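You operate a simulated robot arm through the tools that you are given. There is no shell and no other tool.

Carry out the task below with a simulated robot arm. There is one attempt and no reset: what you move stays moved.

TASK
Fit the stopper, run warm water to the high line and squirt in washing-up liquid.
Fine: use both taps, turn them off and put the bottle back. Set down upright: washing-up liquid.
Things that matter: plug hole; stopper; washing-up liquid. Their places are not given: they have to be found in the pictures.

It is judged by the outcome, as a careful person would: the job done as asked, and still so three seconds after it is handed in. It fails if anything else is knocked over, pushed out of place, dropped, spilled or broken. Lids that push on must go on centred and level and be pressed home; caps that screw on are set level and turned clockwise until they are tight.

THE ROBOT
A 7-joint arm with a two-finger parallel gripper, fixed in place. Base frame: the origin is on the floor under the middle of its stand, x ahead of it, y to its left, z up; the work surface is at about z = 746. Units: mm, degrees, N and s.
It reaches about 1247 mm from its shoulder. Its first joint turns from -132.0 to 132.0 degrees. Payload 3.91 kg.
Tool frame: the origin (TCP) lies between the finger pads and is the grasp point; the fingertips stand 30 mm ahead of it; z points along the fingers, y is the line along which they close. The gripper opens to 110 mm. The fingers are 20 mm wide and 10 mm thick; the gripper's body (48 by 112 mm) begins 55 mm behind the TCP.
Orientation is that of the tool frame in the base frame, as a unit quaternion [x, y, z, w]. With the fingers straight down and closing along the base's y, the tool's x points along the base's -x, its y along +y and its z along -z.

THE INTERFACE
- The arm moves only by the tool play_rows. Its argument "motion" is a list of rows, each a list of 7 numbers: the shift along the base's x, y, z in mm, then the turn, a rotation vector about the base's x, y, z in degrees, then the closure, from 0 (fully open) to 1 (shut). In form: [[x, y, z, rx, ry, rz, gripper], ...]. A call has 1 to 20 rows; each row shifts and turns the commanded pose from where the row before left it. Rows are played at 5 a second. More than 50 mm and 8.6 degrees between two rows, or a gripper value outside its range, and nothing of the call is played. Where a pose cannot be reached the arm comes as near as it can. A force on the tool above 40 N (or 10 N above the force at the start of the call, whichever is more), or a blocked arm, ends the call early, and 0.2 s more pass. The fingers move at their own pace (about 108 mm/s each) and stop on an object; they squeeze with about 21 N. The grip force told is the motor's: it shows also when the fingers shut on nothing. Time passes only in rows, and 0.2 s behind the last, so rows that do not move let the fingers close. The reply holds the time, the measured pose of the TCP, the force on the tool along the base axes, the opening and the grip force, in the units named above and with some noise, with the torque about the TCP (base axes, N m) and any sound that the robot's microphone picked up.
- Cameras (640 x 400 px; columns grow to the right, rows downward): "scene" is fixed at [207.5, 631.5, 1680.1]; the picture's right is [-0.68, -0.73, 0.00], its down [-0.49, 0.46, -0.74] and it looks along [0.54, -0.51, -0.67] (base axes); focal length 322 px, centre (320, 200). "wrist" rides on the gripper at [72, 17, -103] in the tool frame; the picture's right is [-0.23, 0.97, 0.00], its down [-0.76, -0.18, -0.62] and it looks along [-0.61, -0.14, 0.78] (tool axes); focal length 222 px, centre (320, 200).
- camera(camera): a new picture of that camera. The clock stands still meanwhile.
- measure_at(camera, pixels): for up to 12 pixels [column, row] of the newest picture of that camera ("zoom" is the newest enlarged one), the place [x, y, z] in the base frame of the surface seen there, good to about 2 mm, but the place of the scene camera against the robot may be out by one fixed shift of up to 25 mm in any direction. The clock stands still meanwhile.
- zoom(camera, box): a new picture of the part [left, top, right, bottom] of that camera's present view, enlarged. The clock stands still meanwhile.
- close_job(): hands the job in; it is judged then, once.

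Unless the task says otherwise, let go and move clear before handing in.

The tools are called after "Request:" as name(argument=value, ...) on one line, values as JSON. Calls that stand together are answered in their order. play_rows: Moves the arm, as the interface text tells. Its arguments: {"type":"object","properties":{"motion":{"type":"array","items":{"type":"array","items":{"type":"number"}}}},"required":["motion"]} The other tools are called the same way: camera (camera) takes a picture; measure_at (camera, pixels) gives the place of the surface under pixels of a picture; zoom (camera, box) takes an enlarged picture of a part of a camera's view; close_job () hands the job in.

At the start:

```text
clock: 0.0
tool_pos: [580.9, 272.4, 1282.2]
orientation: [-0.001, 1.0, 0.0, 0.0]
ft_force: [-0.7, -0.1, 0.6]
ft_torque: [0.0, 0.04, 0.04]
grip_width: 109.9
grasp_force: 0.0
```

scene: 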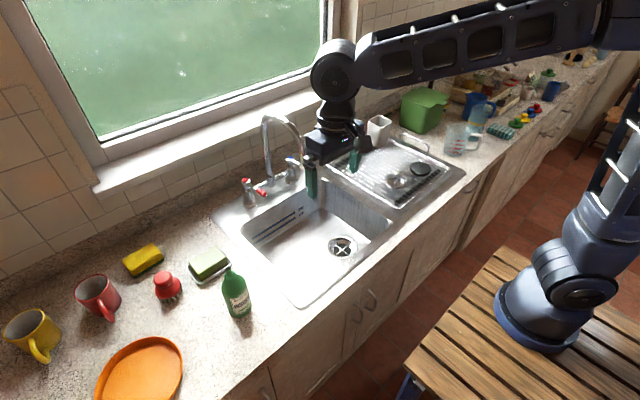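
wrist: 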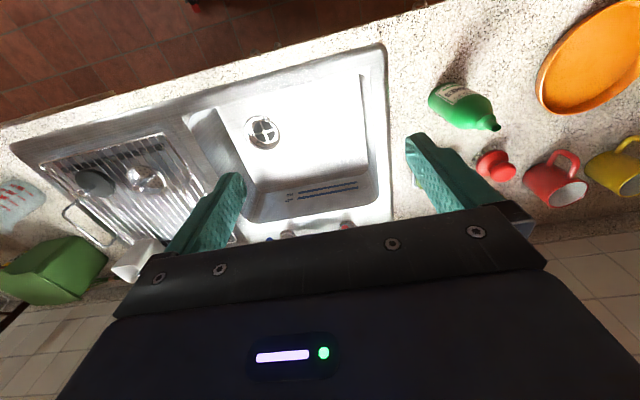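

The scene picture shows the sink with a plug hole near (342,246), the green bottle near (237,293), taps near (247,190) and (292,170), and a dark disc (possibly the stopper) on the drainer near (420,168). I'll zoom in to inspect them.

Request:
zoom(camera="scene", box=[220, 100, 400, 212])

Request:
zoom(camera="scene", box=[340, 110, 480, 200])

Request:
zoom(camera="scene", box=[220, 180, 400, 292])

Request:
zoom(camera="scene", box=[100, 230, 280, 342])

Request:
zoom(camera="wrist", box=[180, 40, 420, 240])

Request:
zoom(camera="wrist", box=[0, 120, 200, 260])

```text
3.56 times, centred on (310, 156) of scene
```

zoom: 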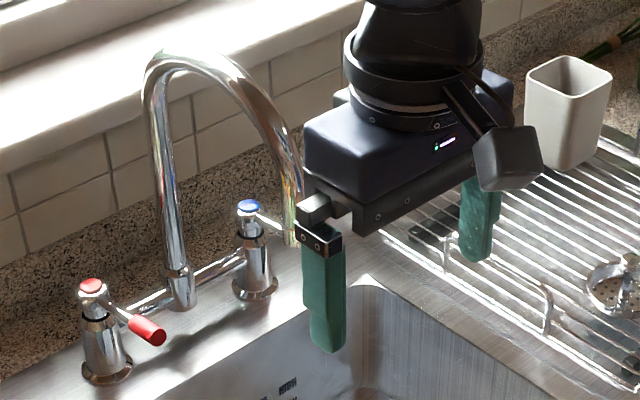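

```text
4.44 times, centred on (410, 155) of scene
```

zoom: 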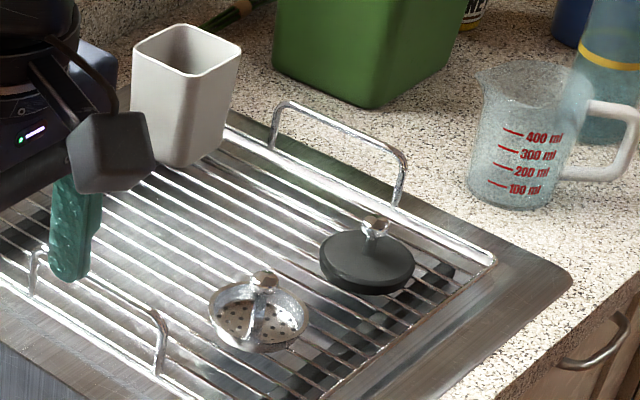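

```text
3.56 times, centred on (310, 236) of scene
```

zoom: 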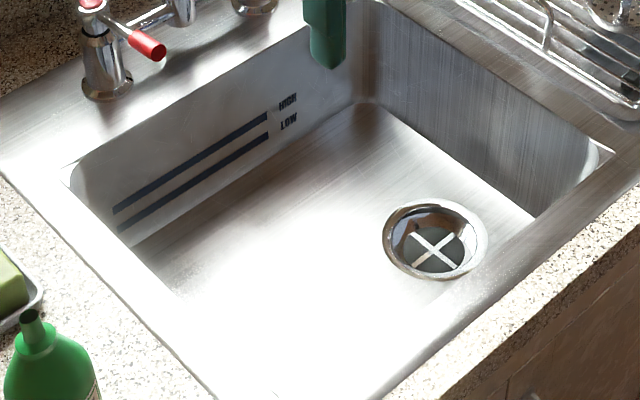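

```text
3.56 times, centred on (190, 286) of scene
```

zoom: 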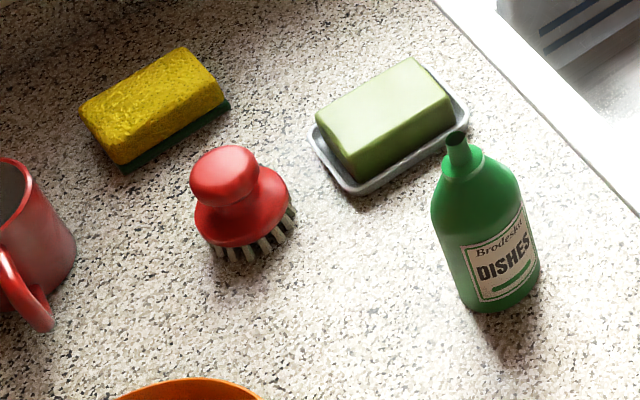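

```text
2.00 times, centred on (300, 140) of wrist
```

zoom: 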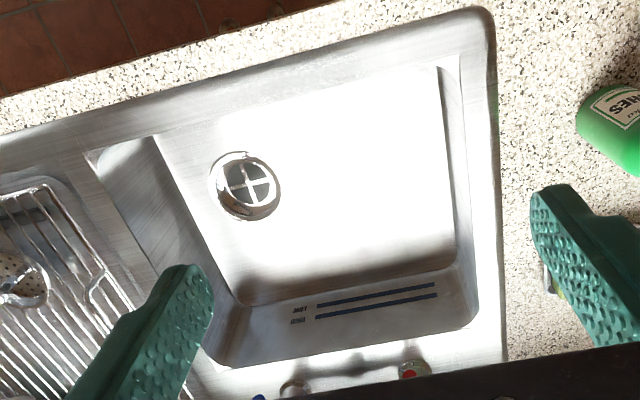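

```text
2.86 times, centred on (100, 190) of wrist
```

zoom: 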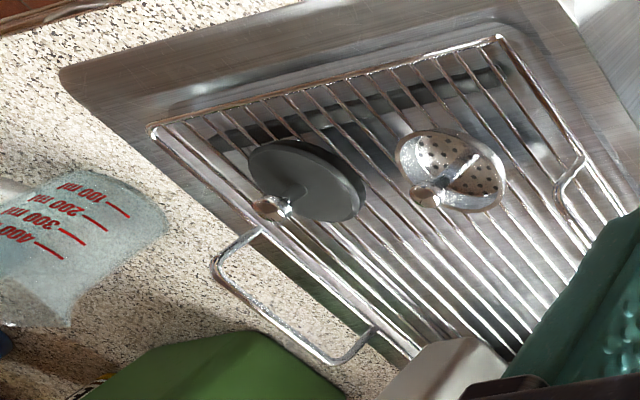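

The solid black disc with a metal knob at scene (420,168) is the stopper; the perforated one at (398,182) is a strainer to leave alone. I'll measure key places in both cameras to calibrate.

Request:
measure_at(camera="scene", pixels=[[422, 159], [420, 170], [343, 249], [330, 240], [237, 270], [246, 180], [262, 194], [289, 158], [299, 163], [298, 168], [240, 315], [268, 128]])

Request:
measure_at(camera="wrist", pixels=[[96, 193], [105, 180], [264, 132], [250, 131], [496, 127], [387, 225], [300, 150], [240, 100], [340, 120], [438, 97], [387, 50], [350, 184]])

```text
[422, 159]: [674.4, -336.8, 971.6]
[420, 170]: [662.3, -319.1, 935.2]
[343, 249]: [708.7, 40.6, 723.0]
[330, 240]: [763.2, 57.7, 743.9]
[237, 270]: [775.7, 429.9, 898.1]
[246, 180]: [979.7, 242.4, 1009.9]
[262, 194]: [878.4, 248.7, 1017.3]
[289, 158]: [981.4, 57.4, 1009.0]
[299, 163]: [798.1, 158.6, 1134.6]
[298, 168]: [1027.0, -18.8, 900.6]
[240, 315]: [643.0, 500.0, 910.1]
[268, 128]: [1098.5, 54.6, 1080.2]
```

```text
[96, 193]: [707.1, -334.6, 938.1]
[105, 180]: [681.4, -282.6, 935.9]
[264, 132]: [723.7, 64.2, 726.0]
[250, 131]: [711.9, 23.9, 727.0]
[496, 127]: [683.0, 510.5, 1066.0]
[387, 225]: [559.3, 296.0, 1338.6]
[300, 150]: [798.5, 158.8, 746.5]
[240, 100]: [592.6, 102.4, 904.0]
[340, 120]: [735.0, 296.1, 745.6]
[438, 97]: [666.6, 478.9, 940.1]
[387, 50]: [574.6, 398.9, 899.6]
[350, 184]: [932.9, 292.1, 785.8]
```

The basin floor reads z≈746 and the plug hole is near (715,44). I'll zoom the wrist view on the stopper and measure its knob and disc.

Request:
zoom(camera="wrist", box=[60, 150, 140, 200])

Request:
zoom(camera="scene", box=[380, 140, 460, 190])

```text
8.00 times, centred on (100, 175) of wrist
```

zoom: 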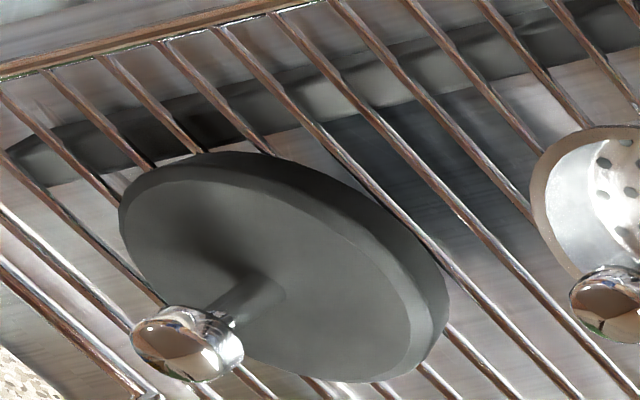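

```text
8.00 times, centred on (420, 165) of scene
```

zoom: 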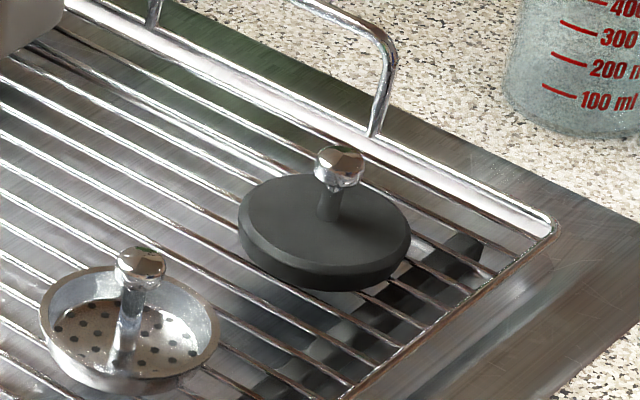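

The stopper is a black disc with a metal knob on a stem, standing on the drainer rack. I'll measure knob and rim in the scene zoom.

Request:
measure_at(camera="zoom", pixels=[[340, 155], [340, 180], [325, 168], [355, 168], [328, 205], [250, 215], [405, 230], [290, 180], [330, 265], [300, 225], [140, 255], [330, 285]])

Request:
measure_at(camera="wrist", pixels=[[82, 191], [84, 194], [86, 194], [78, 192], [93, 187], [76, 176], [85, 171], [112, 180], [100, 197], [108, 195], [90, 191], [84, 189]])

```text
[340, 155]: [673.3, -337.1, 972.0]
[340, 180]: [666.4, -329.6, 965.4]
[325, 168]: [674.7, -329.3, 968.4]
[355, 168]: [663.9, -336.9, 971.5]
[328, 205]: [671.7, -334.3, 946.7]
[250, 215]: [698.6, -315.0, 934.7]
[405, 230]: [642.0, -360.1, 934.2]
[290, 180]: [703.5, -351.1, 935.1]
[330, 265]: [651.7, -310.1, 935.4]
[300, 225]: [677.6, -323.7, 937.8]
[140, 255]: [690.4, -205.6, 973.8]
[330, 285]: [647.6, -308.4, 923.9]
```

```text
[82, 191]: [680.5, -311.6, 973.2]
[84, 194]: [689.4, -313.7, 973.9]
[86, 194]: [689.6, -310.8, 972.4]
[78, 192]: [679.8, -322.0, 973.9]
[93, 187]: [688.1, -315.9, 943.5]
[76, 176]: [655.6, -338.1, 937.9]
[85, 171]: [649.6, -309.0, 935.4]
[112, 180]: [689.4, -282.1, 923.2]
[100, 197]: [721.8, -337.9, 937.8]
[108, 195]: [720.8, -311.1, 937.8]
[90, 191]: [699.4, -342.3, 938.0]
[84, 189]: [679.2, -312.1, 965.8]
```

Comparing the knob in both cameras (scene ≈(670,-333,972), wrist ≈(685,-316,974)) gives a scene offset of about (+16,+17,+2). I'll move the gripper to above the stopper, half closed, and look again.

Request:
play_rows(motion=[[7, -39.2, 0, 0, 0, 0, 0], [7, -39.2, 0, 0, 0, 0, 0], [7, -39.2, 0, 0, 0, 0, 0], [7, -39.2, 0, 0, 0, 0, 0.2], [7, -39.2, 0, 0, 0, 0, 0.4], [7, -39.2, 0, 0, 0, 0, 0.4], [7, -39.2, 0, 0, 0, 0, 0.4], [7, -39.2, 0, 0, 0, 0, 0.4], [7, -39.2, 0, 0, 0, 0, 0.4], [7, -39.2, 0, 0, 0, 0, 0.4], [7, -39.2, 0, 0, 0, 0, 0.4], [7, -39.2, -20, 0, 0, 0, 0.4], [7, -39.2, -20, 0, 0, 0, 0.4], [7, -39.2, -20, 0, 0, 0, 0.4], [7, -39.2, -20, 0, 0, 0, 0.4], [0, 0, -30, 0, 0, 0, 0.4], [0, 0, -30, 0, 0, 0, 0.4], [0, 0, -20, 0, 0, 0, 0.4], [0, 0, 0, 0, 0, 0, 0.4]])

Request:
camera(camera="wrist")

Request:
camera(camera="scene")

```text
clock: 4.0
tool_pos: [686.6, -313.6, 1120.5]
orientation: [-0.001, 1.0, 0.0, 0.0]
ft_force: [0.0, 0.0, -0.3]
ft_torque: [-0.03, 0.0, 0.02]
grip_width: 65.9
grasp_force: 0.0
```

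```text
taken
```

wrist: 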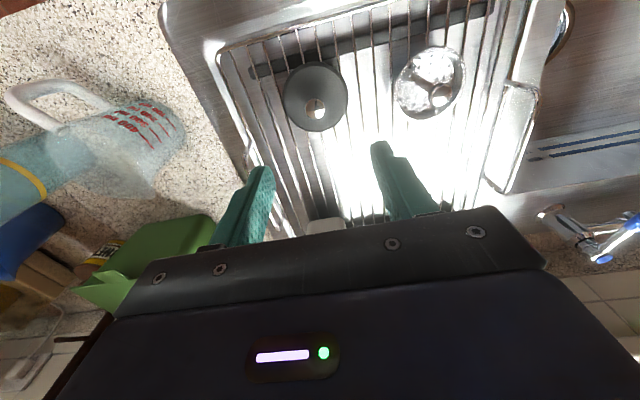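

```text
taken
```

scene: 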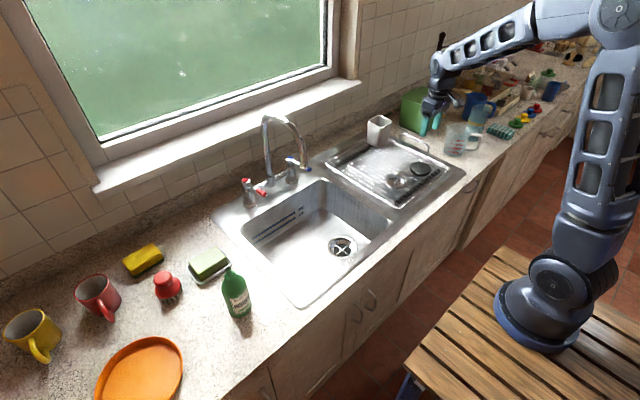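

The stopper is now at wrist (316,97), its knob at (315,107). I'll measure it precisely.

Request:
zoom(camera="wrist", box=[236, 47, 396, 147])

Request:
measure_at(camera="wrist", pixels=[[315, 103], [315, 108], [308, 107], [322, 107], [315, 113], [286, 95], [347, 95], [316, 66], [316, 128], [300, 80], [330, 85], [316, 131]])

```text
4.00 times, centred on (316, 97) of wrist
```

zoom: 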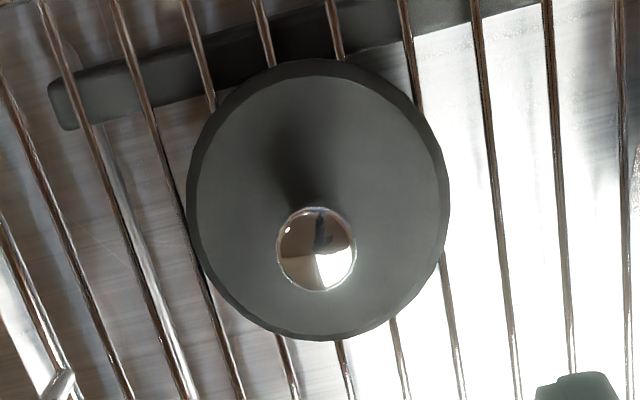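

```text
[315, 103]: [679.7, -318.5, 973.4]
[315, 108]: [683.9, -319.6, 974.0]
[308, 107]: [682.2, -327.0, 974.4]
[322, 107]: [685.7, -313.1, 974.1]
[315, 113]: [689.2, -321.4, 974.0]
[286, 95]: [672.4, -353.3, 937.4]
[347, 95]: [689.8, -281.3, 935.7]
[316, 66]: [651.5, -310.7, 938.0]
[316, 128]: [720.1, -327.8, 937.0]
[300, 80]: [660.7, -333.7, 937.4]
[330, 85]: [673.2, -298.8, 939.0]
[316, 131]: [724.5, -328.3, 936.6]
```

The knob centre is at about (685,-320,974 top), disc top at z≈937. Before lowering I'll check where the rack handle at scene (414,137) stands relative to the −y finger.

Request:
measure_at(camera="scene", pixels=[[399, 144], [427, 155], [428, 148], [414, 137], [402, 133], [420, 139], [426, 143], [384, 172], [375, 190], [340, 246]])

Request:
zoom(camera="scene", box=[380, 100, 480, 162])

Request:
zoom(camera="wrist", box=[200, 60, 300, 200])

```text
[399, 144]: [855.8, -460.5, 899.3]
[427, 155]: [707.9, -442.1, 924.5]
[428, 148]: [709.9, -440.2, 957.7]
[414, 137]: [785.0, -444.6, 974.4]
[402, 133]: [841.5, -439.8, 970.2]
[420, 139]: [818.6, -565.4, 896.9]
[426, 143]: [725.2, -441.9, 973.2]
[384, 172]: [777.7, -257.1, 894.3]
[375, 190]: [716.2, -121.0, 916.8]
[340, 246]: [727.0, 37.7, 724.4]
```

```text
6.40 times, centred on (430, 131) of scene
```

zoom: 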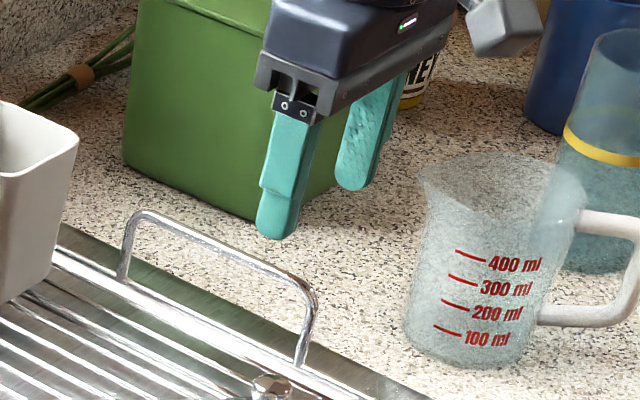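

```text
2.86 times, centred on (250, 130) of wrist
```

zoom: 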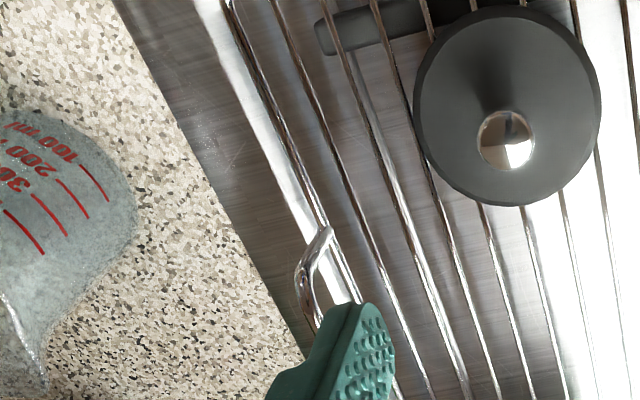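

The handle is at y≈-425, clear of the fingers. I'll descend to just above the disc with the fingers straddling the knob.

Request:
play_rows(motion=[[-0.2, -1.2, -30, 0, 0, 0, 0.4], [-0.2, -1.3, -30, 0, 0, 0, 0.5], [-0.2, -1.3, -30, 0, 0, 0, 0.5], [-0.2, -1.2, -25, 0, 0, 0, 0.5], [0, 0, -15, 0, 0, 0, 0.5], [0, 0, -10, 0, 0, 0, 0.5], [0, 0, 0, 0, 0, 0, 0.5]])

Request:
camera(camera="wrist")

Request:
zoom(camera="scene", box=[380, 120, 476, 180])

```text
clock: 5.6
tool_pos: [685.1, -320.9, 981.2]
orientation: [-0.001, 1.0, 0.0, 0.0]
ft_force: [-0.2, 0.0, -0.3]
ft_torque: [0.04, 0.01, -0.03]
grip_width: 54.9
grasp_force: 0.0
```

```text
taken
```

wrist: 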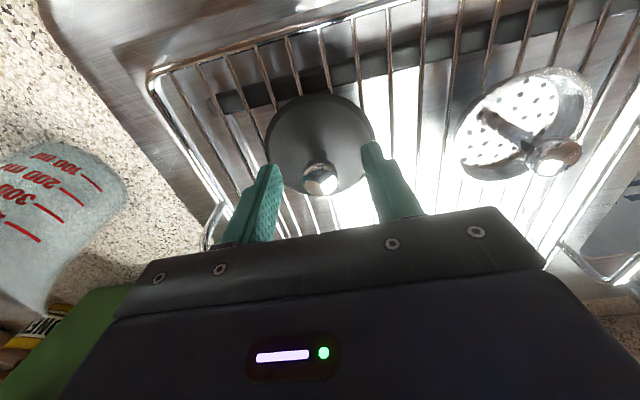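

```text
6.67 times, centred on (428, 150) of scene
```

zoom: 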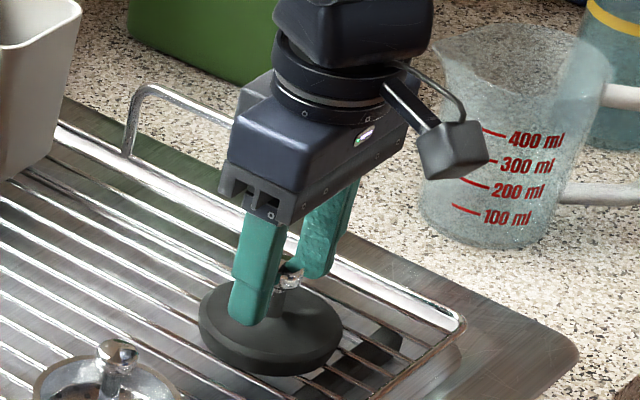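

The knob at wrist (320,178) is centred between the fingers. I'll lower 9 mm more and close on it.

Request:
play_rows(motion=[[0, 0, -5, 0, 0, 0, 0.5], [0, 0, -4, 0, 0, 0, 0.5], [0, 0, 0, 0, 0, 0, 1], [0, 0, 0, 0, 0, 0, 1], [0, 0, 0, 0, 0, 0, 1], [0, 0, 0, 0, 0, 0, 1]])

Request:
camera(camera="wrist")

```text
clock: 7.0
tool_pos: [685.0, -320.2, 971.2]
orientation: [0.0, 1.0, -0.001, -0.001]
ft_force: [0.5, -0.8, 2.5]
ft_torque: [-0.07, -0.01, -0.02]
grip_width: 22.1
grasp_force: 21.2
```

```text
taken
```

wrist: 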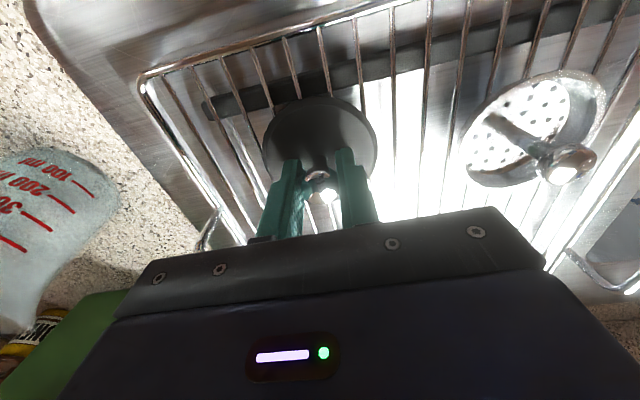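

The knob is gripped (22 mm wide, 21 N). I'll lift it and carry it towards the plug hole near (718,45), staying high to view the hole.

Request:
play_rows(motion=[[0, 0, 10, 0, 0, 0, 1], [0, 0, 20, 0, 0, 0, 1], [0, 0, 40, 0, 0, 0, 1], [0, 0, 40, 0, 0, 0, 1], [0, 0, 40, 0, 0, 0, 1], [0, 20, 20, 0, 0, 0, 1], [2, 40, 0, 0, 0, 0, 1], [4, 40, 0, 0, 0, 0, 1], [4, 40, 0, 0, 0, 0, 1], [4, 40, 0, 0, 0, 0, 1], [4, 40, 0, 0, 0, 0, 1], [4, 40, 0, 0, 0, 0, 1], [4, 40, 0, 0, 0, 0, 1], [4, 40, 0, 0, 0, 0, 1], [3, 25, 0, 0, 0, 0, 1], [0, 0, 0, 0, 0, 0, 1], [0, 0, 0, 0, 0, 0, 1]])

Request:
camera(camera="wrist")

Request:
camera(camera="scene")

```text
clock: 10.6
tool_pos: [717.0, 42.5, 1141.6]
orientation: [0.001, 1.0, 0.001, 0.0]
ft_force: [-0.5, -0.5, 0.0]
ft_torque: [-0.01, 0.01, 0.0]
grip_width: 21.9
grasp_force: 21.0
```

```text
taken
```

wrist: 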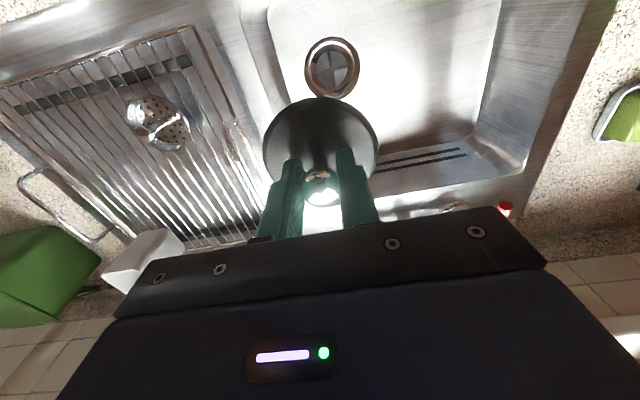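

```text
taken
```

scene: 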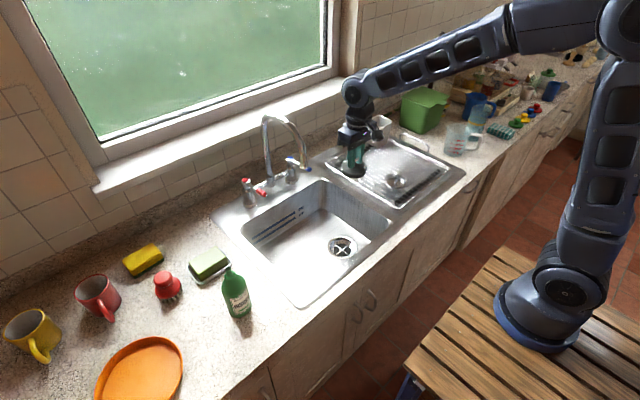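

The stopper is held and the hole is visible at wrist (332,67). I'll measure its rim.

Request:
zoom(camera="wrist", box=[284, 30, 380, 90])

Request:
zoom(camera="scene", box=[310, 222, 374, 262])

```text
6.67 times, centred on (332, 60) of wrist
```

zoom: 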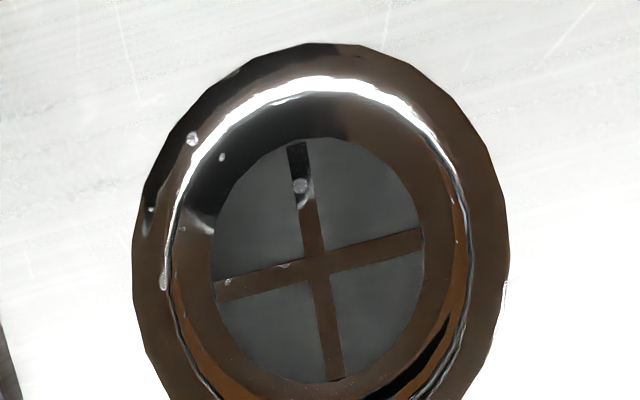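

```text
10.00 times, centred on (342, 242) of scene
```

zoom: 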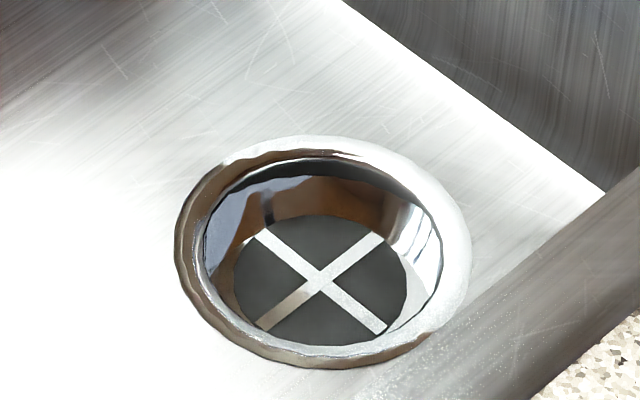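

Now I'll measure points on the rim and cross of the drain in both cameras.

Request:
measure_at(camera="wrist", pixels=[[331, 70], [305, 67], [358, 67], [332, 38], [332, 96], [307.5, 67], [356, 67], [335, 40], [329, 94], [312, 48], [353, 48], [320, 55]])

Request:
measure_at(camera="zoom", pixels=[[320, 282], [190, 250], [455, 240], [320, 145], [300, 360], [205, 260], [440, 240], [310, 160], [340, 350], [240, 170], [420, 330], [320, 230]])

```text
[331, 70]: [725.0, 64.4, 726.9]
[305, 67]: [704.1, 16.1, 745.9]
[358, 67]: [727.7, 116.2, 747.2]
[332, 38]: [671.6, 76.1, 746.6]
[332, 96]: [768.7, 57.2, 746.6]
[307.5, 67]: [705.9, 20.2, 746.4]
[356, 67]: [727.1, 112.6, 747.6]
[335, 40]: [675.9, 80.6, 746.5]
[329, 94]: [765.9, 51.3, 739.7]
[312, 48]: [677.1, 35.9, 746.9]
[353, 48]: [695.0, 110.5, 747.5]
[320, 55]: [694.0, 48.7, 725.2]
```

```text
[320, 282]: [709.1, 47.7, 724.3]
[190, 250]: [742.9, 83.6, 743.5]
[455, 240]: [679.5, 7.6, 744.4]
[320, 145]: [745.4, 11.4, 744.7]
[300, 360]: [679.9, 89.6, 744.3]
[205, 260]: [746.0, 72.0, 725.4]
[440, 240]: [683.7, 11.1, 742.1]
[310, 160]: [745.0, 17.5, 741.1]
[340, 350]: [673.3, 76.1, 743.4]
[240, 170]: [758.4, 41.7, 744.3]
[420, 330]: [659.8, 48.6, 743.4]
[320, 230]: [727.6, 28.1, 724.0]
```

The rim sits at z≈746 with the recess floor at ≈726, centred near (721,66), but the estimates disagree by a few mm. I'll shift back and aside so the hole shows beside the stopper from closer.

Request:
play_rows(motion=[[-10, -15, -20, 0, 0, 0, 1], [-10, -15, -20, 0, 0, 0, 1], [-10, -15, -20, 0, 0, 0, 1], [-10, -15, -20, 0, 0, 0, 1], [0, 0, 0, 0, 0, 0, 1], [0, 0, 0, 0, 0, 0, 1]])

Request:
camera(camera="wrist")

```text
clock: 12.0
tool_pos: [676.7, -17.0, 1060.3]
orientation: [0.0, 1.0, 0.0, 0.0]
ft_force: [0.5, -0.5, -1.1]
ft_torque: [-0.01, 0.01, 0.0]
grip_width: 22.1
grasp_force: 21.0
```

```text
taken
```

wrist: 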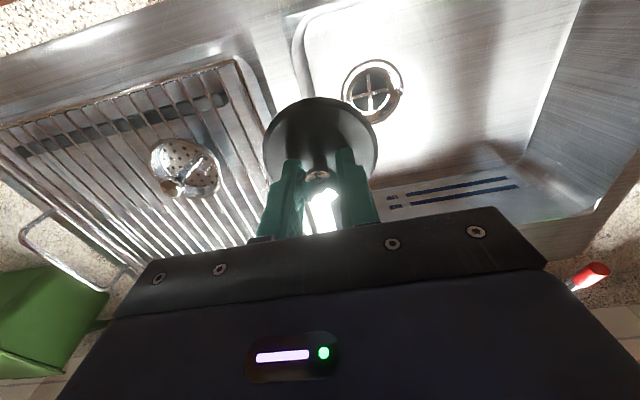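

The hole is now fully visible at wrist (373,91). I'll zoom and measure its rim.

Request:
zoom(camera="wrist", box=[324, 56, 420, 128])

```text
5.56 times, centred on (372, 92) of wrist
```

zoom: 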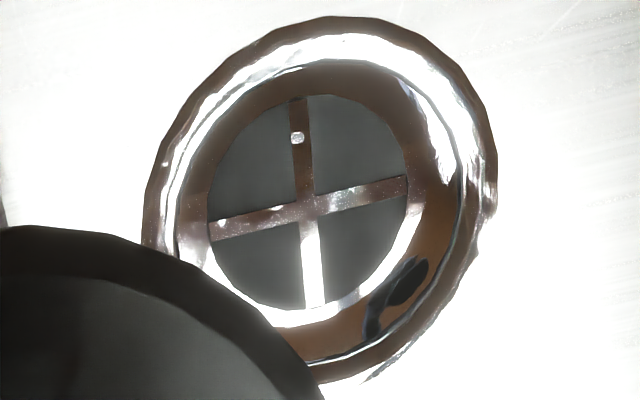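

Request:
measure_at(camera="zoom", pixels=[[308, 204], [150, 200], [490, 170], [325, 25], [330, 372], [200, 90], [455, 80], [440, 285], [210, 205], [410, 200], [308, 95], [310, 305]])

```text
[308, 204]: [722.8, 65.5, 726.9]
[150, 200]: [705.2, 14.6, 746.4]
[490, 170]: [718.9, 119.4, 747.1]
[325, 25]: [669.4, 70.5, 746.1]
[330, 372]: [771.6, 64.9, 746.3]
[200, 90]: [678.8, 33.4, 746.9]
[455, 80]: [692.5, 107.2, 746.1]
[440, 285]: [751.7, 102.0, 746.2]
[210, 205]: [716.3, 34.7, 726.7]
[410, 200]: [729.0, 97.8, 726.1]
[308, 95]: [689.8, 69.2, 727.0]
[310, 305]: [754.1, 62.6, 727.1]
```

The recess is centred at about (722,66) with a 64 mm floor at z≈727. I need the basin's walls to make sure that gripper and wrist camera fit, so I'll measure them.

Request:
measure_at(camera="wrist", pixels=[[300, 40], [290, 45], [285, 40], [310, 20], [340, 8], [400, 3], [450, 3], [310, 60], [312, 80], [575, 10], [560, 60], [520, 140]])

Request:
measure_at(camera="scene", pixels=[[388, 226], [380, 236], [350, 262], [320, 280], [300, 295], [242, 236], [270, 260], [325, 182], [360, 205], [345, 215], [370, 232], [305, 300]])

Request:
zoom(camera="scene", box=[230, 160, 410, 310])

```text
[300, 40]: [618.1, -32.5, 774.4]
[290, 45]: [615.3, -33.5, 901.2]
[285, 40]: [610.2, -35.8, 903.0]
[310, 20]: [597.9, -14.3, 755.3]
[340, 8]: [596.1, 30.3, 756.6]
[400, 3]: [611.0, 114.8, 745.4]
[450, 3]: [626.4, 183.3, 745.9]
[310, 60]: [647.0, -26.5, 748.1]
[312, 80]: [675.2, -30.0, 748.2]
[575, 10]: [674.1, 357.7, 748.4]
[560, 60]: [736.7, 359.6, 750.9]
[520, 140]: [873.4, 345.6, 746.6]
```

```text
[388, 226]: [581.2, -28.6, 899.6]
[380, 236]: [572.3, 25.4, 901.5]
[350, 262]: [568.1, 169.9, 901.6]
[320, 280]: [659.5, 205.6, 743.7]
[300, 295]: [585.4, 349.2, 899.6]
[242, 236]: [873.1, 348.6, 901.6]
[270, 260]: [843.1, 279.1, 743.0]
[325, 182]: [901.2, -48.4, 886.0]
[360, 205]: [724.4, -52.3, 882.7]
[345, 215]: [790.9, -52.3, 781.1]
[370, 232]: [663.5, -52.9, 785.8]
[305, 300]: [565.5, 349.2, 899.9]
```

```text
2.67 times, centred on (320, 235) of scene
```

zoom: 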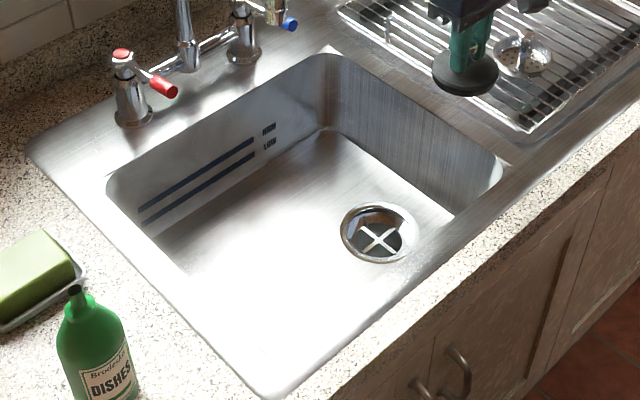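

The walls (y≈-35, x≈592) leave enough room for the gripper. I'll move over (722,66) and lower to just above the rim for a check.

Request:
play_rows(motion=[[15, 28, 0, 0, 0, 0, 1], [15, 28, 0, 0, 0, 0, 1], [15.2, 27.2, 0, 0, 0, 0, 1], [0, 0, -30, 0, 0, 0, 1], [0, 0, -40, 0, 0, 0, 1], [0, 0, -40, 0, 0, 0, 1], [0, 0, -40, 0, 0, 0, 1], [0, 0, -40, 0, 0, 0, 1], [0, 0, -30, 0, 0, 0, 1], [0, 0, -20, 0, 0, 0, 1], [0, 0, 0, 0, 0, 0, 1], [0, 0, 0, 0, 0, 0, 1]])

Request:
camera(camera="wrist")

Request:
zoom(camera="scene", box=[290, 200, 386, 260])

```text
clock: 14.6
tool_pos: [724.8, 68.6, 822.3]
orientation: [0.0, 1.0, 0.0, 0.0]
ft_force: [0.4, 0.1, -0.5]
ft_torque: [-0.02, -0.01, 0.03]
grip_width: 22.3
grasp_force: 21.4
```

```text
taken
```

wrist: 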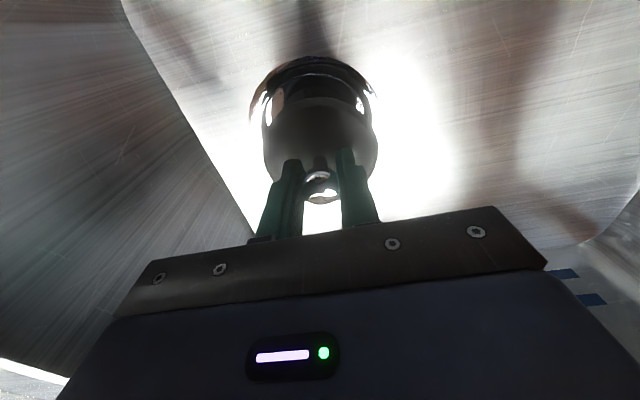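

```text
6.67 times, centred on (338, 230) of scene
```

zoom: 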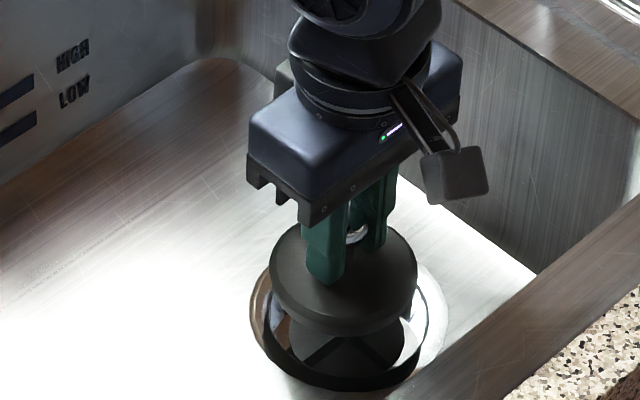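

The stopper hangs just above the rim. I'll measure the rim and disc edges here in the wrist view to check centring.

Request:
zoom(camera="wrist", box=[240, 46, 400, 186])

```text
2.86 times, centred on (320, 116) of wrist
```

zoom: 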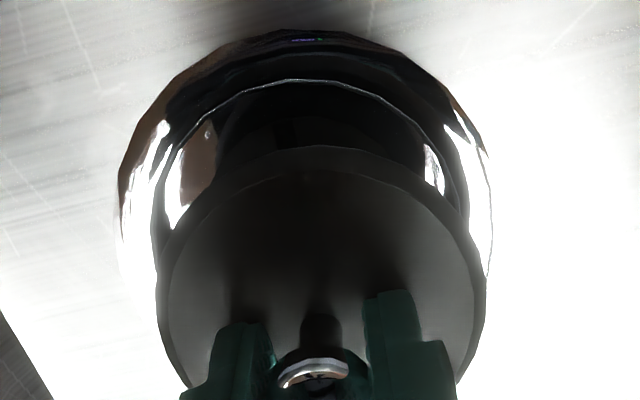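

Request:
measure_at(camera="zoom", pixels=[[120, 200], [490, 200], [300, 36], [170, 260], [475, 260], [320, 165], [200, 95], [440, 95], [160, 250], [484, 260], [320, 150], [290, 85]])

Request:
measure_at(camera="wrist", pixels=[[320, 70], [320, 65], [320, 60], [265, 90], [262, 85], [368, 85], [374, 90], [250, 120], [255, 110], [280, 70], [350, 70], [362, 75]])

```text
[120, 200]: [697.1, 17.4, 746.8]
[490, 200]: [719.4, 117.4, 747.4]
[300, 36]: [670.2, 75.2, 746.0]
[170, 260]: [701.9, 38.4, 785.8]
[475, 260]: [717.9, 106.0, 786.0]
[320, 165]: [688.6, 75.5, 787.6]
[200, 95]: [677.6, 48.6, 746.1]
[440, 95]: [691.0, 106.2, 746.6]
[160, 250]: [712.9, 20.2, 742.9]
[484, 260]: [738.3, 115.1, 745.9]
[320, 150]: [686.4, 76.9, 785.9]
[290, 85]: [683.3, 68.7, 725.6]
```

```text
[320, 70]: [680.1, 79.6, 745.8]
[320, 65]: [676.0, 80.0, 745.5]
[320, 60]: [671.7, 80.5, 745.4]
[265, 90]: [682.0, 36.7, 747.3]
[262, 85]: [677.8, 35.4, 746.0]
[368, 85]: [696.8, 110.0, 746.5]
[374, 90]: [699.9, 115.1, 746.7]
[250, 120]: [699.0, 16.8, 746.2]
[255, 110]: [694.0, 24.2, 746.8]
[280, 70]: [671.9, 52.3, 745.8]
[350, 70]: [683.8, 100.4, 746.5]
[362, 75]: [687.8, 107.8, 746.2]
```

The rim fits a circle centred at (722.2,65.4) and the disc is at about (724.7,68). I'll correct by (-2.4,-2.6) and lower to the rim.

Request:
play_rows(motion=[[-2.4, -2.6, 0, 0, 0, 0, 1], [0, 0, -10, 0, 0, 0, 1], [0, 0, -10, 0, 0, 0, 1], [0, 0, -4, 0, 0, 0, 1], [0, 0, -2, 0, 0, 0, 1], [0, 0, -2, 0, 0, 0, 1], [0, 0, 0, 0, 0, 0, 1], [0, 0, 0, 0, 0, 0, 1]])

Request:
zoom(camera="scene", box=[300, 210, 380, 260])

Request:
zoom(camera="wrist", box=[240, 46, 400, 186])

```text
clock: 16.4
tool_pos: [720.4, 64.6, 793.3]
orientation: [0.0, 1.0, 0.0, 0.0]
ft_force: [-0.2, -0.2, -0.4]
ft_torque: [0.05, 0.0, 0.03]
grip_width: 22.2
grasp_force: 20.9
```

```text
8.00 times, centred on (340, 235) of scene
```

zoom: 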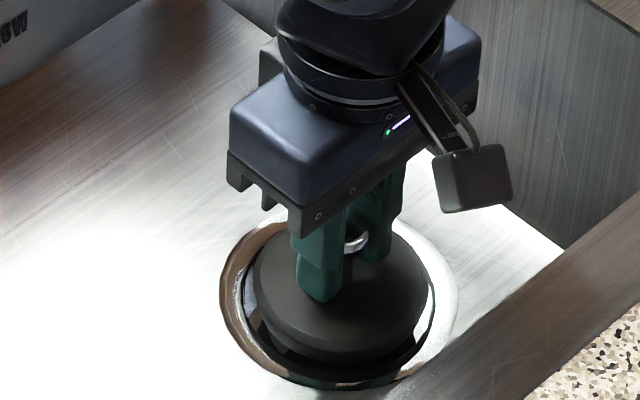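

```text
2.86 times, centred on (320, 116) of wrist
```

zoom: 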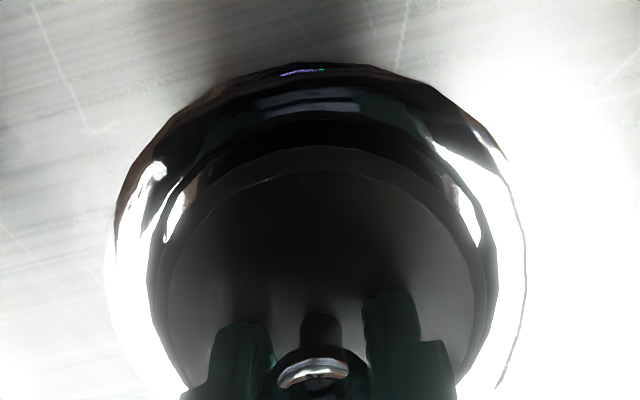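

The disc looks centred inside the rim (gaps left/right nearly equal). I'll keep lowering in small steps and watch the force.

Request:
play_rows(motion=[[0.5, -0.4, -2, 0, 0, 0, 1], [0, 0, -2, 0, 0, 0, 1], [0, 0, -2, 0, 0, 0, 1], [0, 0, -2, 0, 0, 0, 1], [0, 0, 0, 0, 0, 0, 1]])

Request:
zoom(camera="scene", box=[300, 210, 380, 260])

```text
clock: 17.6
tool_pos: [721.7, 64.2, 786.8]
orientation: [-0.001, 1.0, 0.0, 0.0]
ft_force: [0.3, 0.3, -0.4]
ft_torque: [-0.02, 0.03, 0.0]
grip_width: 22.2
grasp_force: 21.2
```

```text
8.00 times, centred on (340, 235) of scene
```

zoom: 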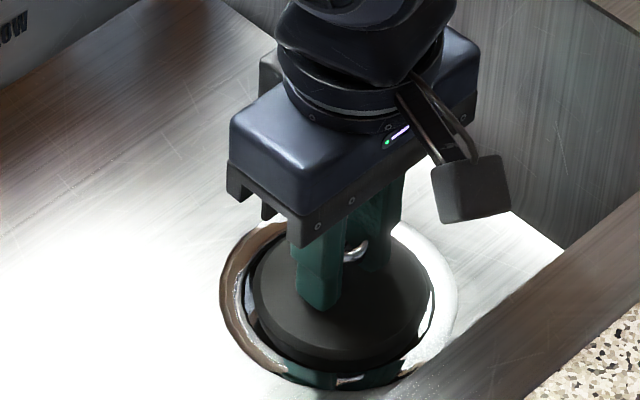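

No contact yet at TCP z≈786. I'll continue down in small steps.

Request:
play_rows(motion=[[0, 0, -2, 0, 0, 0, 1], [0, 0, -2, 0, 0, 0, 1], [0, 0, -1.5, 0, 0, 0, 1], [0, 0, -1.5, 0, 0, 0, 1], [0, 0, 0, 0, 0, 0, 1]])

```text
clock: 18.8
tool_pos: [720.0, 64.1, 779.1]
orientation: [-0.001, 1.0, 0.0, 0.0]
ft_force: [0.2, 0.2, -0.9]
ft_torque: [0.02, 0.0, 0.01]
grip_width: 22.1
grasp_force: 21.1
```

Request:
play_rows(motion=[[0, 0, -1, 0, 0, 0, 1], [0, 0, -1, 0, 0, 0, 1], [0, 0, -1, 0, 0, 0, 1], [0, 0, 0, 0, 0, 0, 1]])

Request:
zoom(camera="scene", box=[300, 210, 380, 260])

Request:
zoom(camera="wrist", box=[240, 46, 400, 186])

```text
clock: 19.8
tool_pos: [721.0, 65.9, 777.1]
orientation: [0.0, 1.0, 0.001, 0.0]
ft_force: [-5.2, -2.1, 18.8]
ft_torque: [-0.11, 0.1, -0.02]
grip_width: 22.2
grasp_force: 20.8
```

```text
8.00 times, centred on (340, 235) of scene
```

zoom: 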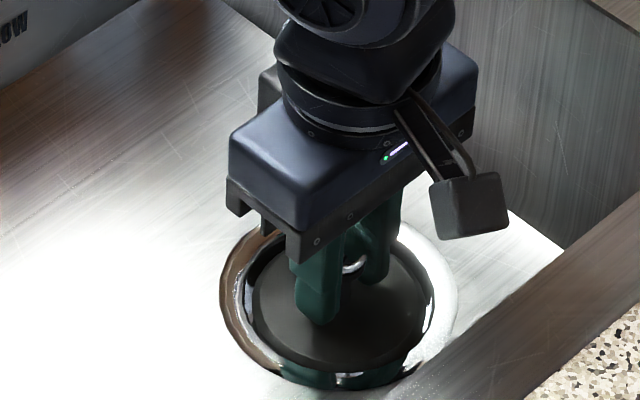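

```text
2.86 times, centred on (320, 116) of wrist
```

zoom: 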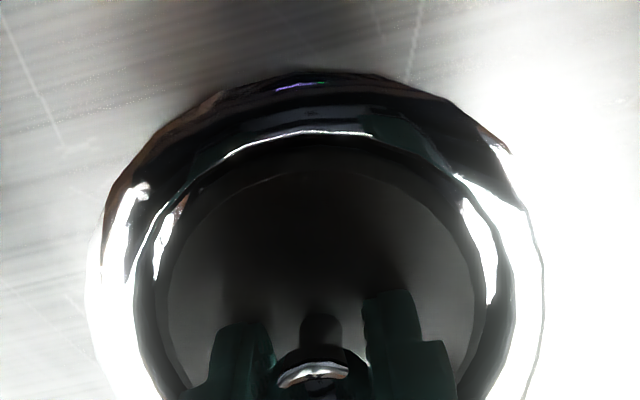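

Contact: 18.8 N upward with a sideways (-5,-2) N. I'll ease the pose by a millimetre along the sideways force and press a bit to seat it.

Request:
play_rows(motion=[[-0.6, -0.3, 0, 0, 0, 0, 1], [-0.4, 0, 0, 0, 0, 0, 1], [0, 0, 0, 0, 0, 0, 1]])

```text
clock: 20.6
tool_pos: [721.6, 64.1, 775.8]
orientation: [0.001, 1.0, 0.0, 0.001]
ft_force: [9.6, 8.0, 13.8]
ft_torque: [0.19, -0.17, -0.03]
grip_width: 22.1
grasp_force: 20.6
```

The sideways force flipped to (+9.6,+8.0), so the stopper is snug in its seat. I'll centre between, then press slightly and read.

Request:
play_rows(motion=[[0.6, 0.25, 0, 0, 0, 0, 1], [0, 0, -0.5, 0, 0, 0, 1], [0, 0, 0, 0, 0, 0, 1]])

```text
clock: 21.4
tool_pos: [720.6, 63.7, 776.2]
orientation: [0.0, 1.0, -0.001, 0.0]
ft_force: [-5.5, 0.5, 30.3]
ft_torque: [0.08, 0.12, 0.0]
grip_width: 22.3
grasp_force: 20.8
```

30 N downward with no further travel: it is seated. I'll unload, open the fingers and lift clear to look.

Request:
play_rows(motion=[[0, 0, 1.2, 0, 0, 0, 1], [0, 0, 0, 0, 0, 0, 0.7], [0, 0, 0, 0, 0, 0, 0.55], [0, 0, 0, 0, 0, 0, 0.55], [0, 0, 10, 0, 0, 0, 0.55], [0, 0, 30, 0, 0, 0, 0.55], [0, 0, 40, 0, 0, 0, 0.55], [0, 0, 40, 0, 0, 0, 0.55], [0, 0, 0, 0, 0, 0, 0.55], [0, 0, 0, 0, 0, 0, 0.55]])

Request:
camera(camera="wrist")

Request:
zoom(camera="scene", box=[300, 210, 380, 260])

```text
clock: 23.6
tool_pos: [720.3, 64.4, 895.7]
orientation: [0.001, 1.0, 0.0, 0.0]
ft_force: [0.5, 0.1, -0.5]
ft_torque: [0.04, 0.01, 0.0]
grip_width: 49.6
grasp_force: 0.1
```

```text
taken
```

wrist: 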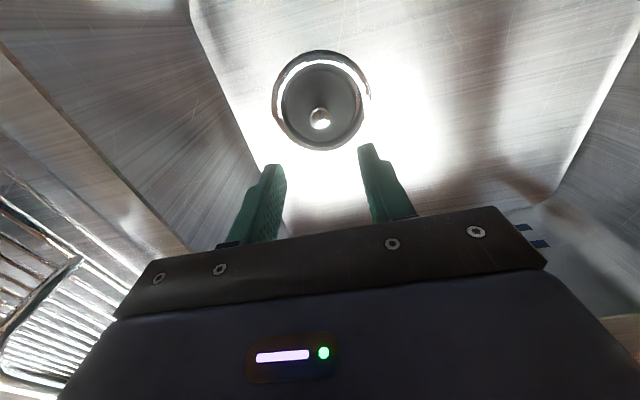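

```text
8.00 times, centred on (340, 235) of scene
```

zoom: 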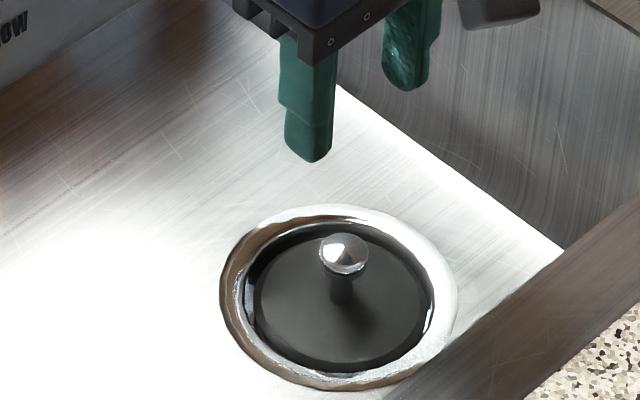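

The stopper sits in the hole with its knob upright. I'll measure the disc edges to verify that it is level and centred.

Request:
zoom(camera="wrist", box=[260, 40, 380, 160])

Request:
measure_at(camera="wrist", pixels=[[285, 100], [356, 100], [320, 70], [310, 137], [300, 80], [345, 80], [340, 130], [320, 112], [320, 117], [320, 90], [295, 125], [320, 52]])

```text
3.33 times, centred on (320, 100) of wrist
```

zoom: 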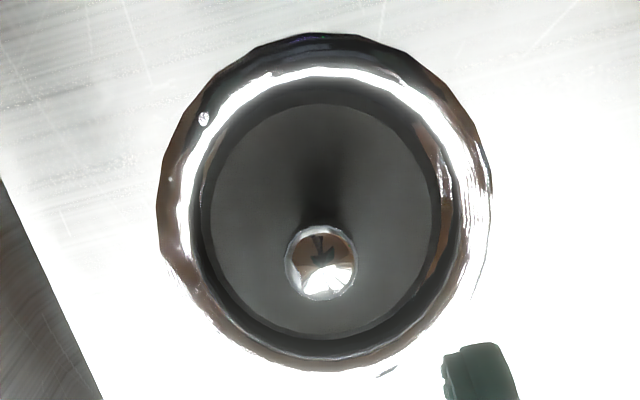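

```text
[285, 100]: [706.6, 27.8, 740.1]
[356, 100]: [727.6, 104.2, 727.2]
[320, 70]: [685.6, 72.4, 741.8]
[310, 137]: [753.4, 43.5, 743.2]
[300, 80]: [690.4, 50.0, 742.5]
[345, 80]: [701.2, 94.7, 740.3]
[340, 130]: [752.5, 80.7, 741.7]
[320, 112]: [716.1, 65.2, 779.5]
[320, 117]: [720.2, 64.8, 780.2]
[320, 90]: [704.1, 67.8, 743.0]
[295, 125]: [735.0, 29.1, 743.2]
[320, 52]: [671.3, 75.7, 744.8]
```

The disc top is level (z≈742 all round) and centred at (721,65): the stopper is fitted. Now I'll lift the arm out of the basin and aside, and study the taps.

Request:
play_rows(motion=[[0, 0, 40, 0, 0, 0, 0.55], [0, 0, 45, 0, 0, 0, 0.55], [0, 0, 45, 0, 0, 0, 0.55], [0, 0, 45, 0, 0, 0, 0.55], [-20, -20, 45, 0, 0, 0, 0.55], [-25, -30, 45, 0, 0, 0, 0.55], [-25, -40, 35, 0, 0, 0, 0.55], [-25, -40, 0, 0, 0, 0, 0.55], [-25, -40, 0, 0, 0, 0, 0.55], [0, -40, 0, 0, 0, 0, 0.55], [0, -40, 0, 0, 0, 0, 0.55], [0, 0, 0, 0, 0, 0, 0.55]])

Request:
camera(camera="scene")

Request:
camera(camera="wrist")

Request:
zoom(camera="scene", box=[230, 105, 326, 210])

```text
refused: row 5 steps farther than a row can; nothing moved
```

```text
taken
```

scene: 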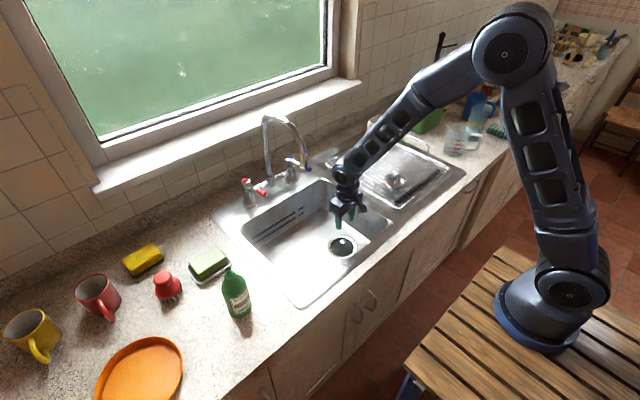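

```text
taken
```

wrist: 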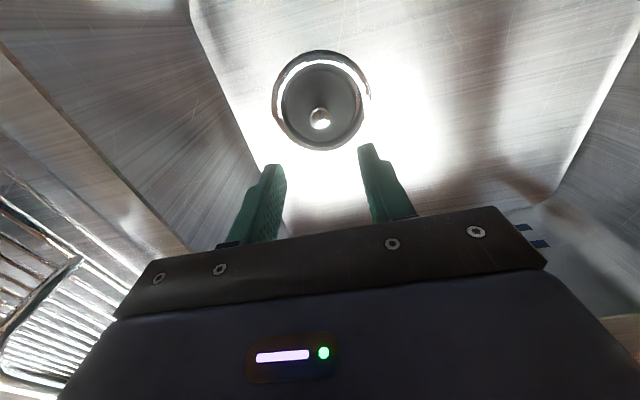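

```text
3.81 times, centred on (278, 158) of scene
```

zoom: 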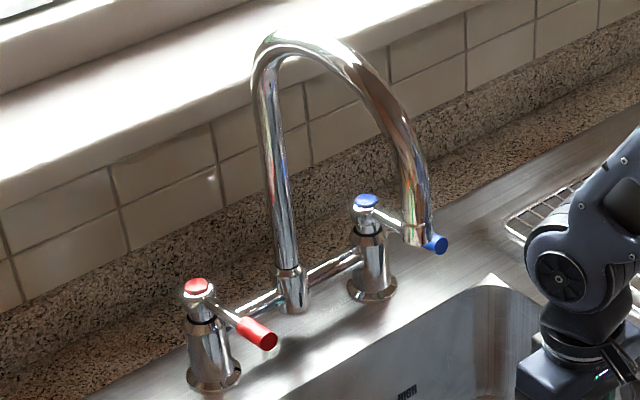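

The call was refused for a too long step, but the taps are visible anyway: red knob top at zoom (197,287), red lever end (265,337); blue top (367,201), blue lever end (436,244), spout tip (418,238). I'll measure them.

Request:
measure_at(camera="zoom", pixels=[[197, 287], [225, 312], [245, 325], [258, 332], [272, 342], [367, 201], [388, 216], [436, 244], [432, 244], [416, 236], [300, 40], [295, 290]])

Request:
zoom(camera="scene", box=[234, 164, 290, 206])

```text
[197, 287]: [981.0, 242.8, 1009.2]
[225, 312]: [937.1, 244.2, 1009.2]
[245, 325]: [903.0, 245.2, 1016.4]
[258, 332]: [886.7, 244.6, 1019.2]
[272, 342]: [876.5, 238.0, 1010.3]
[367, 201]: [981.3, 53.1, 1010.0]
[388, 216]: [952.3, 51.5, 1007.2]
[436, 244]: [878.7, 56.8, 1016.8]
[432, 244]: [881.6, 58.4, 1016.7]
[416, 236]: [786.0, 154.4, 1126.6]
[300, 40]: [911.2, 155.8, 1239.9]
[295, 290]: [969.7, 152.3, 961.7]
```

```text
9.52 times, centred on (262, 185) of scene
```

zoom: 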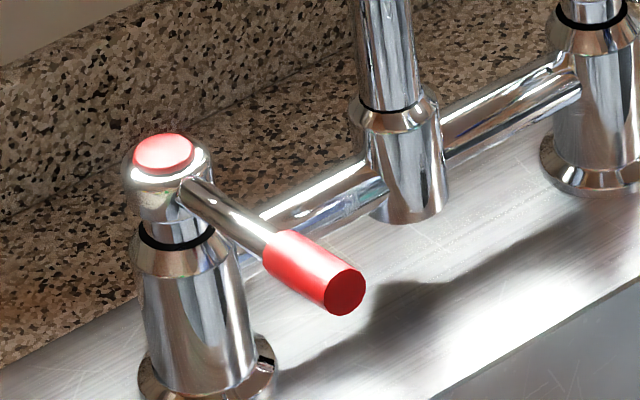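

Both levers point toward the robot (−x) at z≈1012, pivots near x≈995; the spout hangs between at y≈172 with tip at z≈1128. I'll raise the hand, tilt it 45° forward, and look at the taps with the wrist camera.

Request:
play_rows(motion=[[0, 0, 40, 0, 0, 0, 0.55], [-10, 0, 40, 0, 0, 0, 0.55], [-10, 0, 40, 0, 0, 0, 0.55], [-15, 0, 40, 0, 0, 0, 0.55], [-15, 0, 40, 0, 0, 0, 0.55], [0, 15, 0, 0, -7.5, 0, 0.55], [0, 15, 0, 0, -7.5, 0, 0.55], [0, 15, 0, 0, -7.5, 0, 0.55], [0, 15, 0, 0, -7.5, 0, 0.55], [0, 15, 0, 0, -7.5, 0, 0.55], [0, 15, 0, 0, -7.5, 0, 0.55], [0, 0, 0, 0, 0, 0, 0.55], [0, 0, 0, 0, 0, 0, 0.55]])

Request:
camera(camera="wrist")

Request:
camera(camera="scene")

```text
clock: 26.4
tool_pos: [672.1, 154.4, 1096.6]
orientation: [0.001, 0.924, -0.001, 0.383]
ft_force: [0.0, -0.3, 0.0]
ft_torque: [0.02, -0.02, 0.0]
grip_width: 49.5
grasp_force: 0.0
```

```text
taken
```

wrist: 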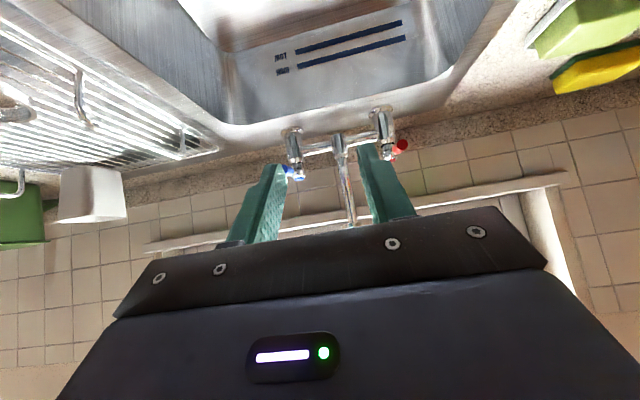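

```text
taken
```

scene: 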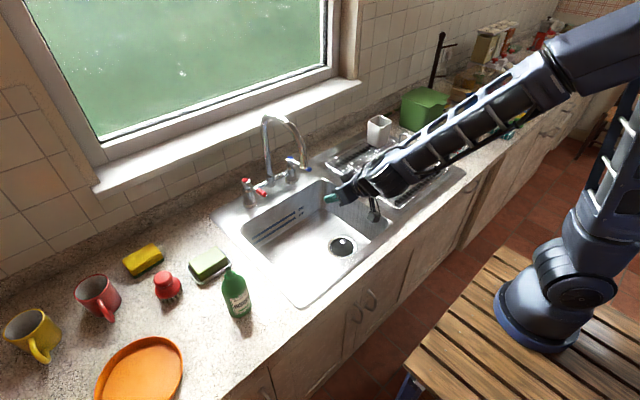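

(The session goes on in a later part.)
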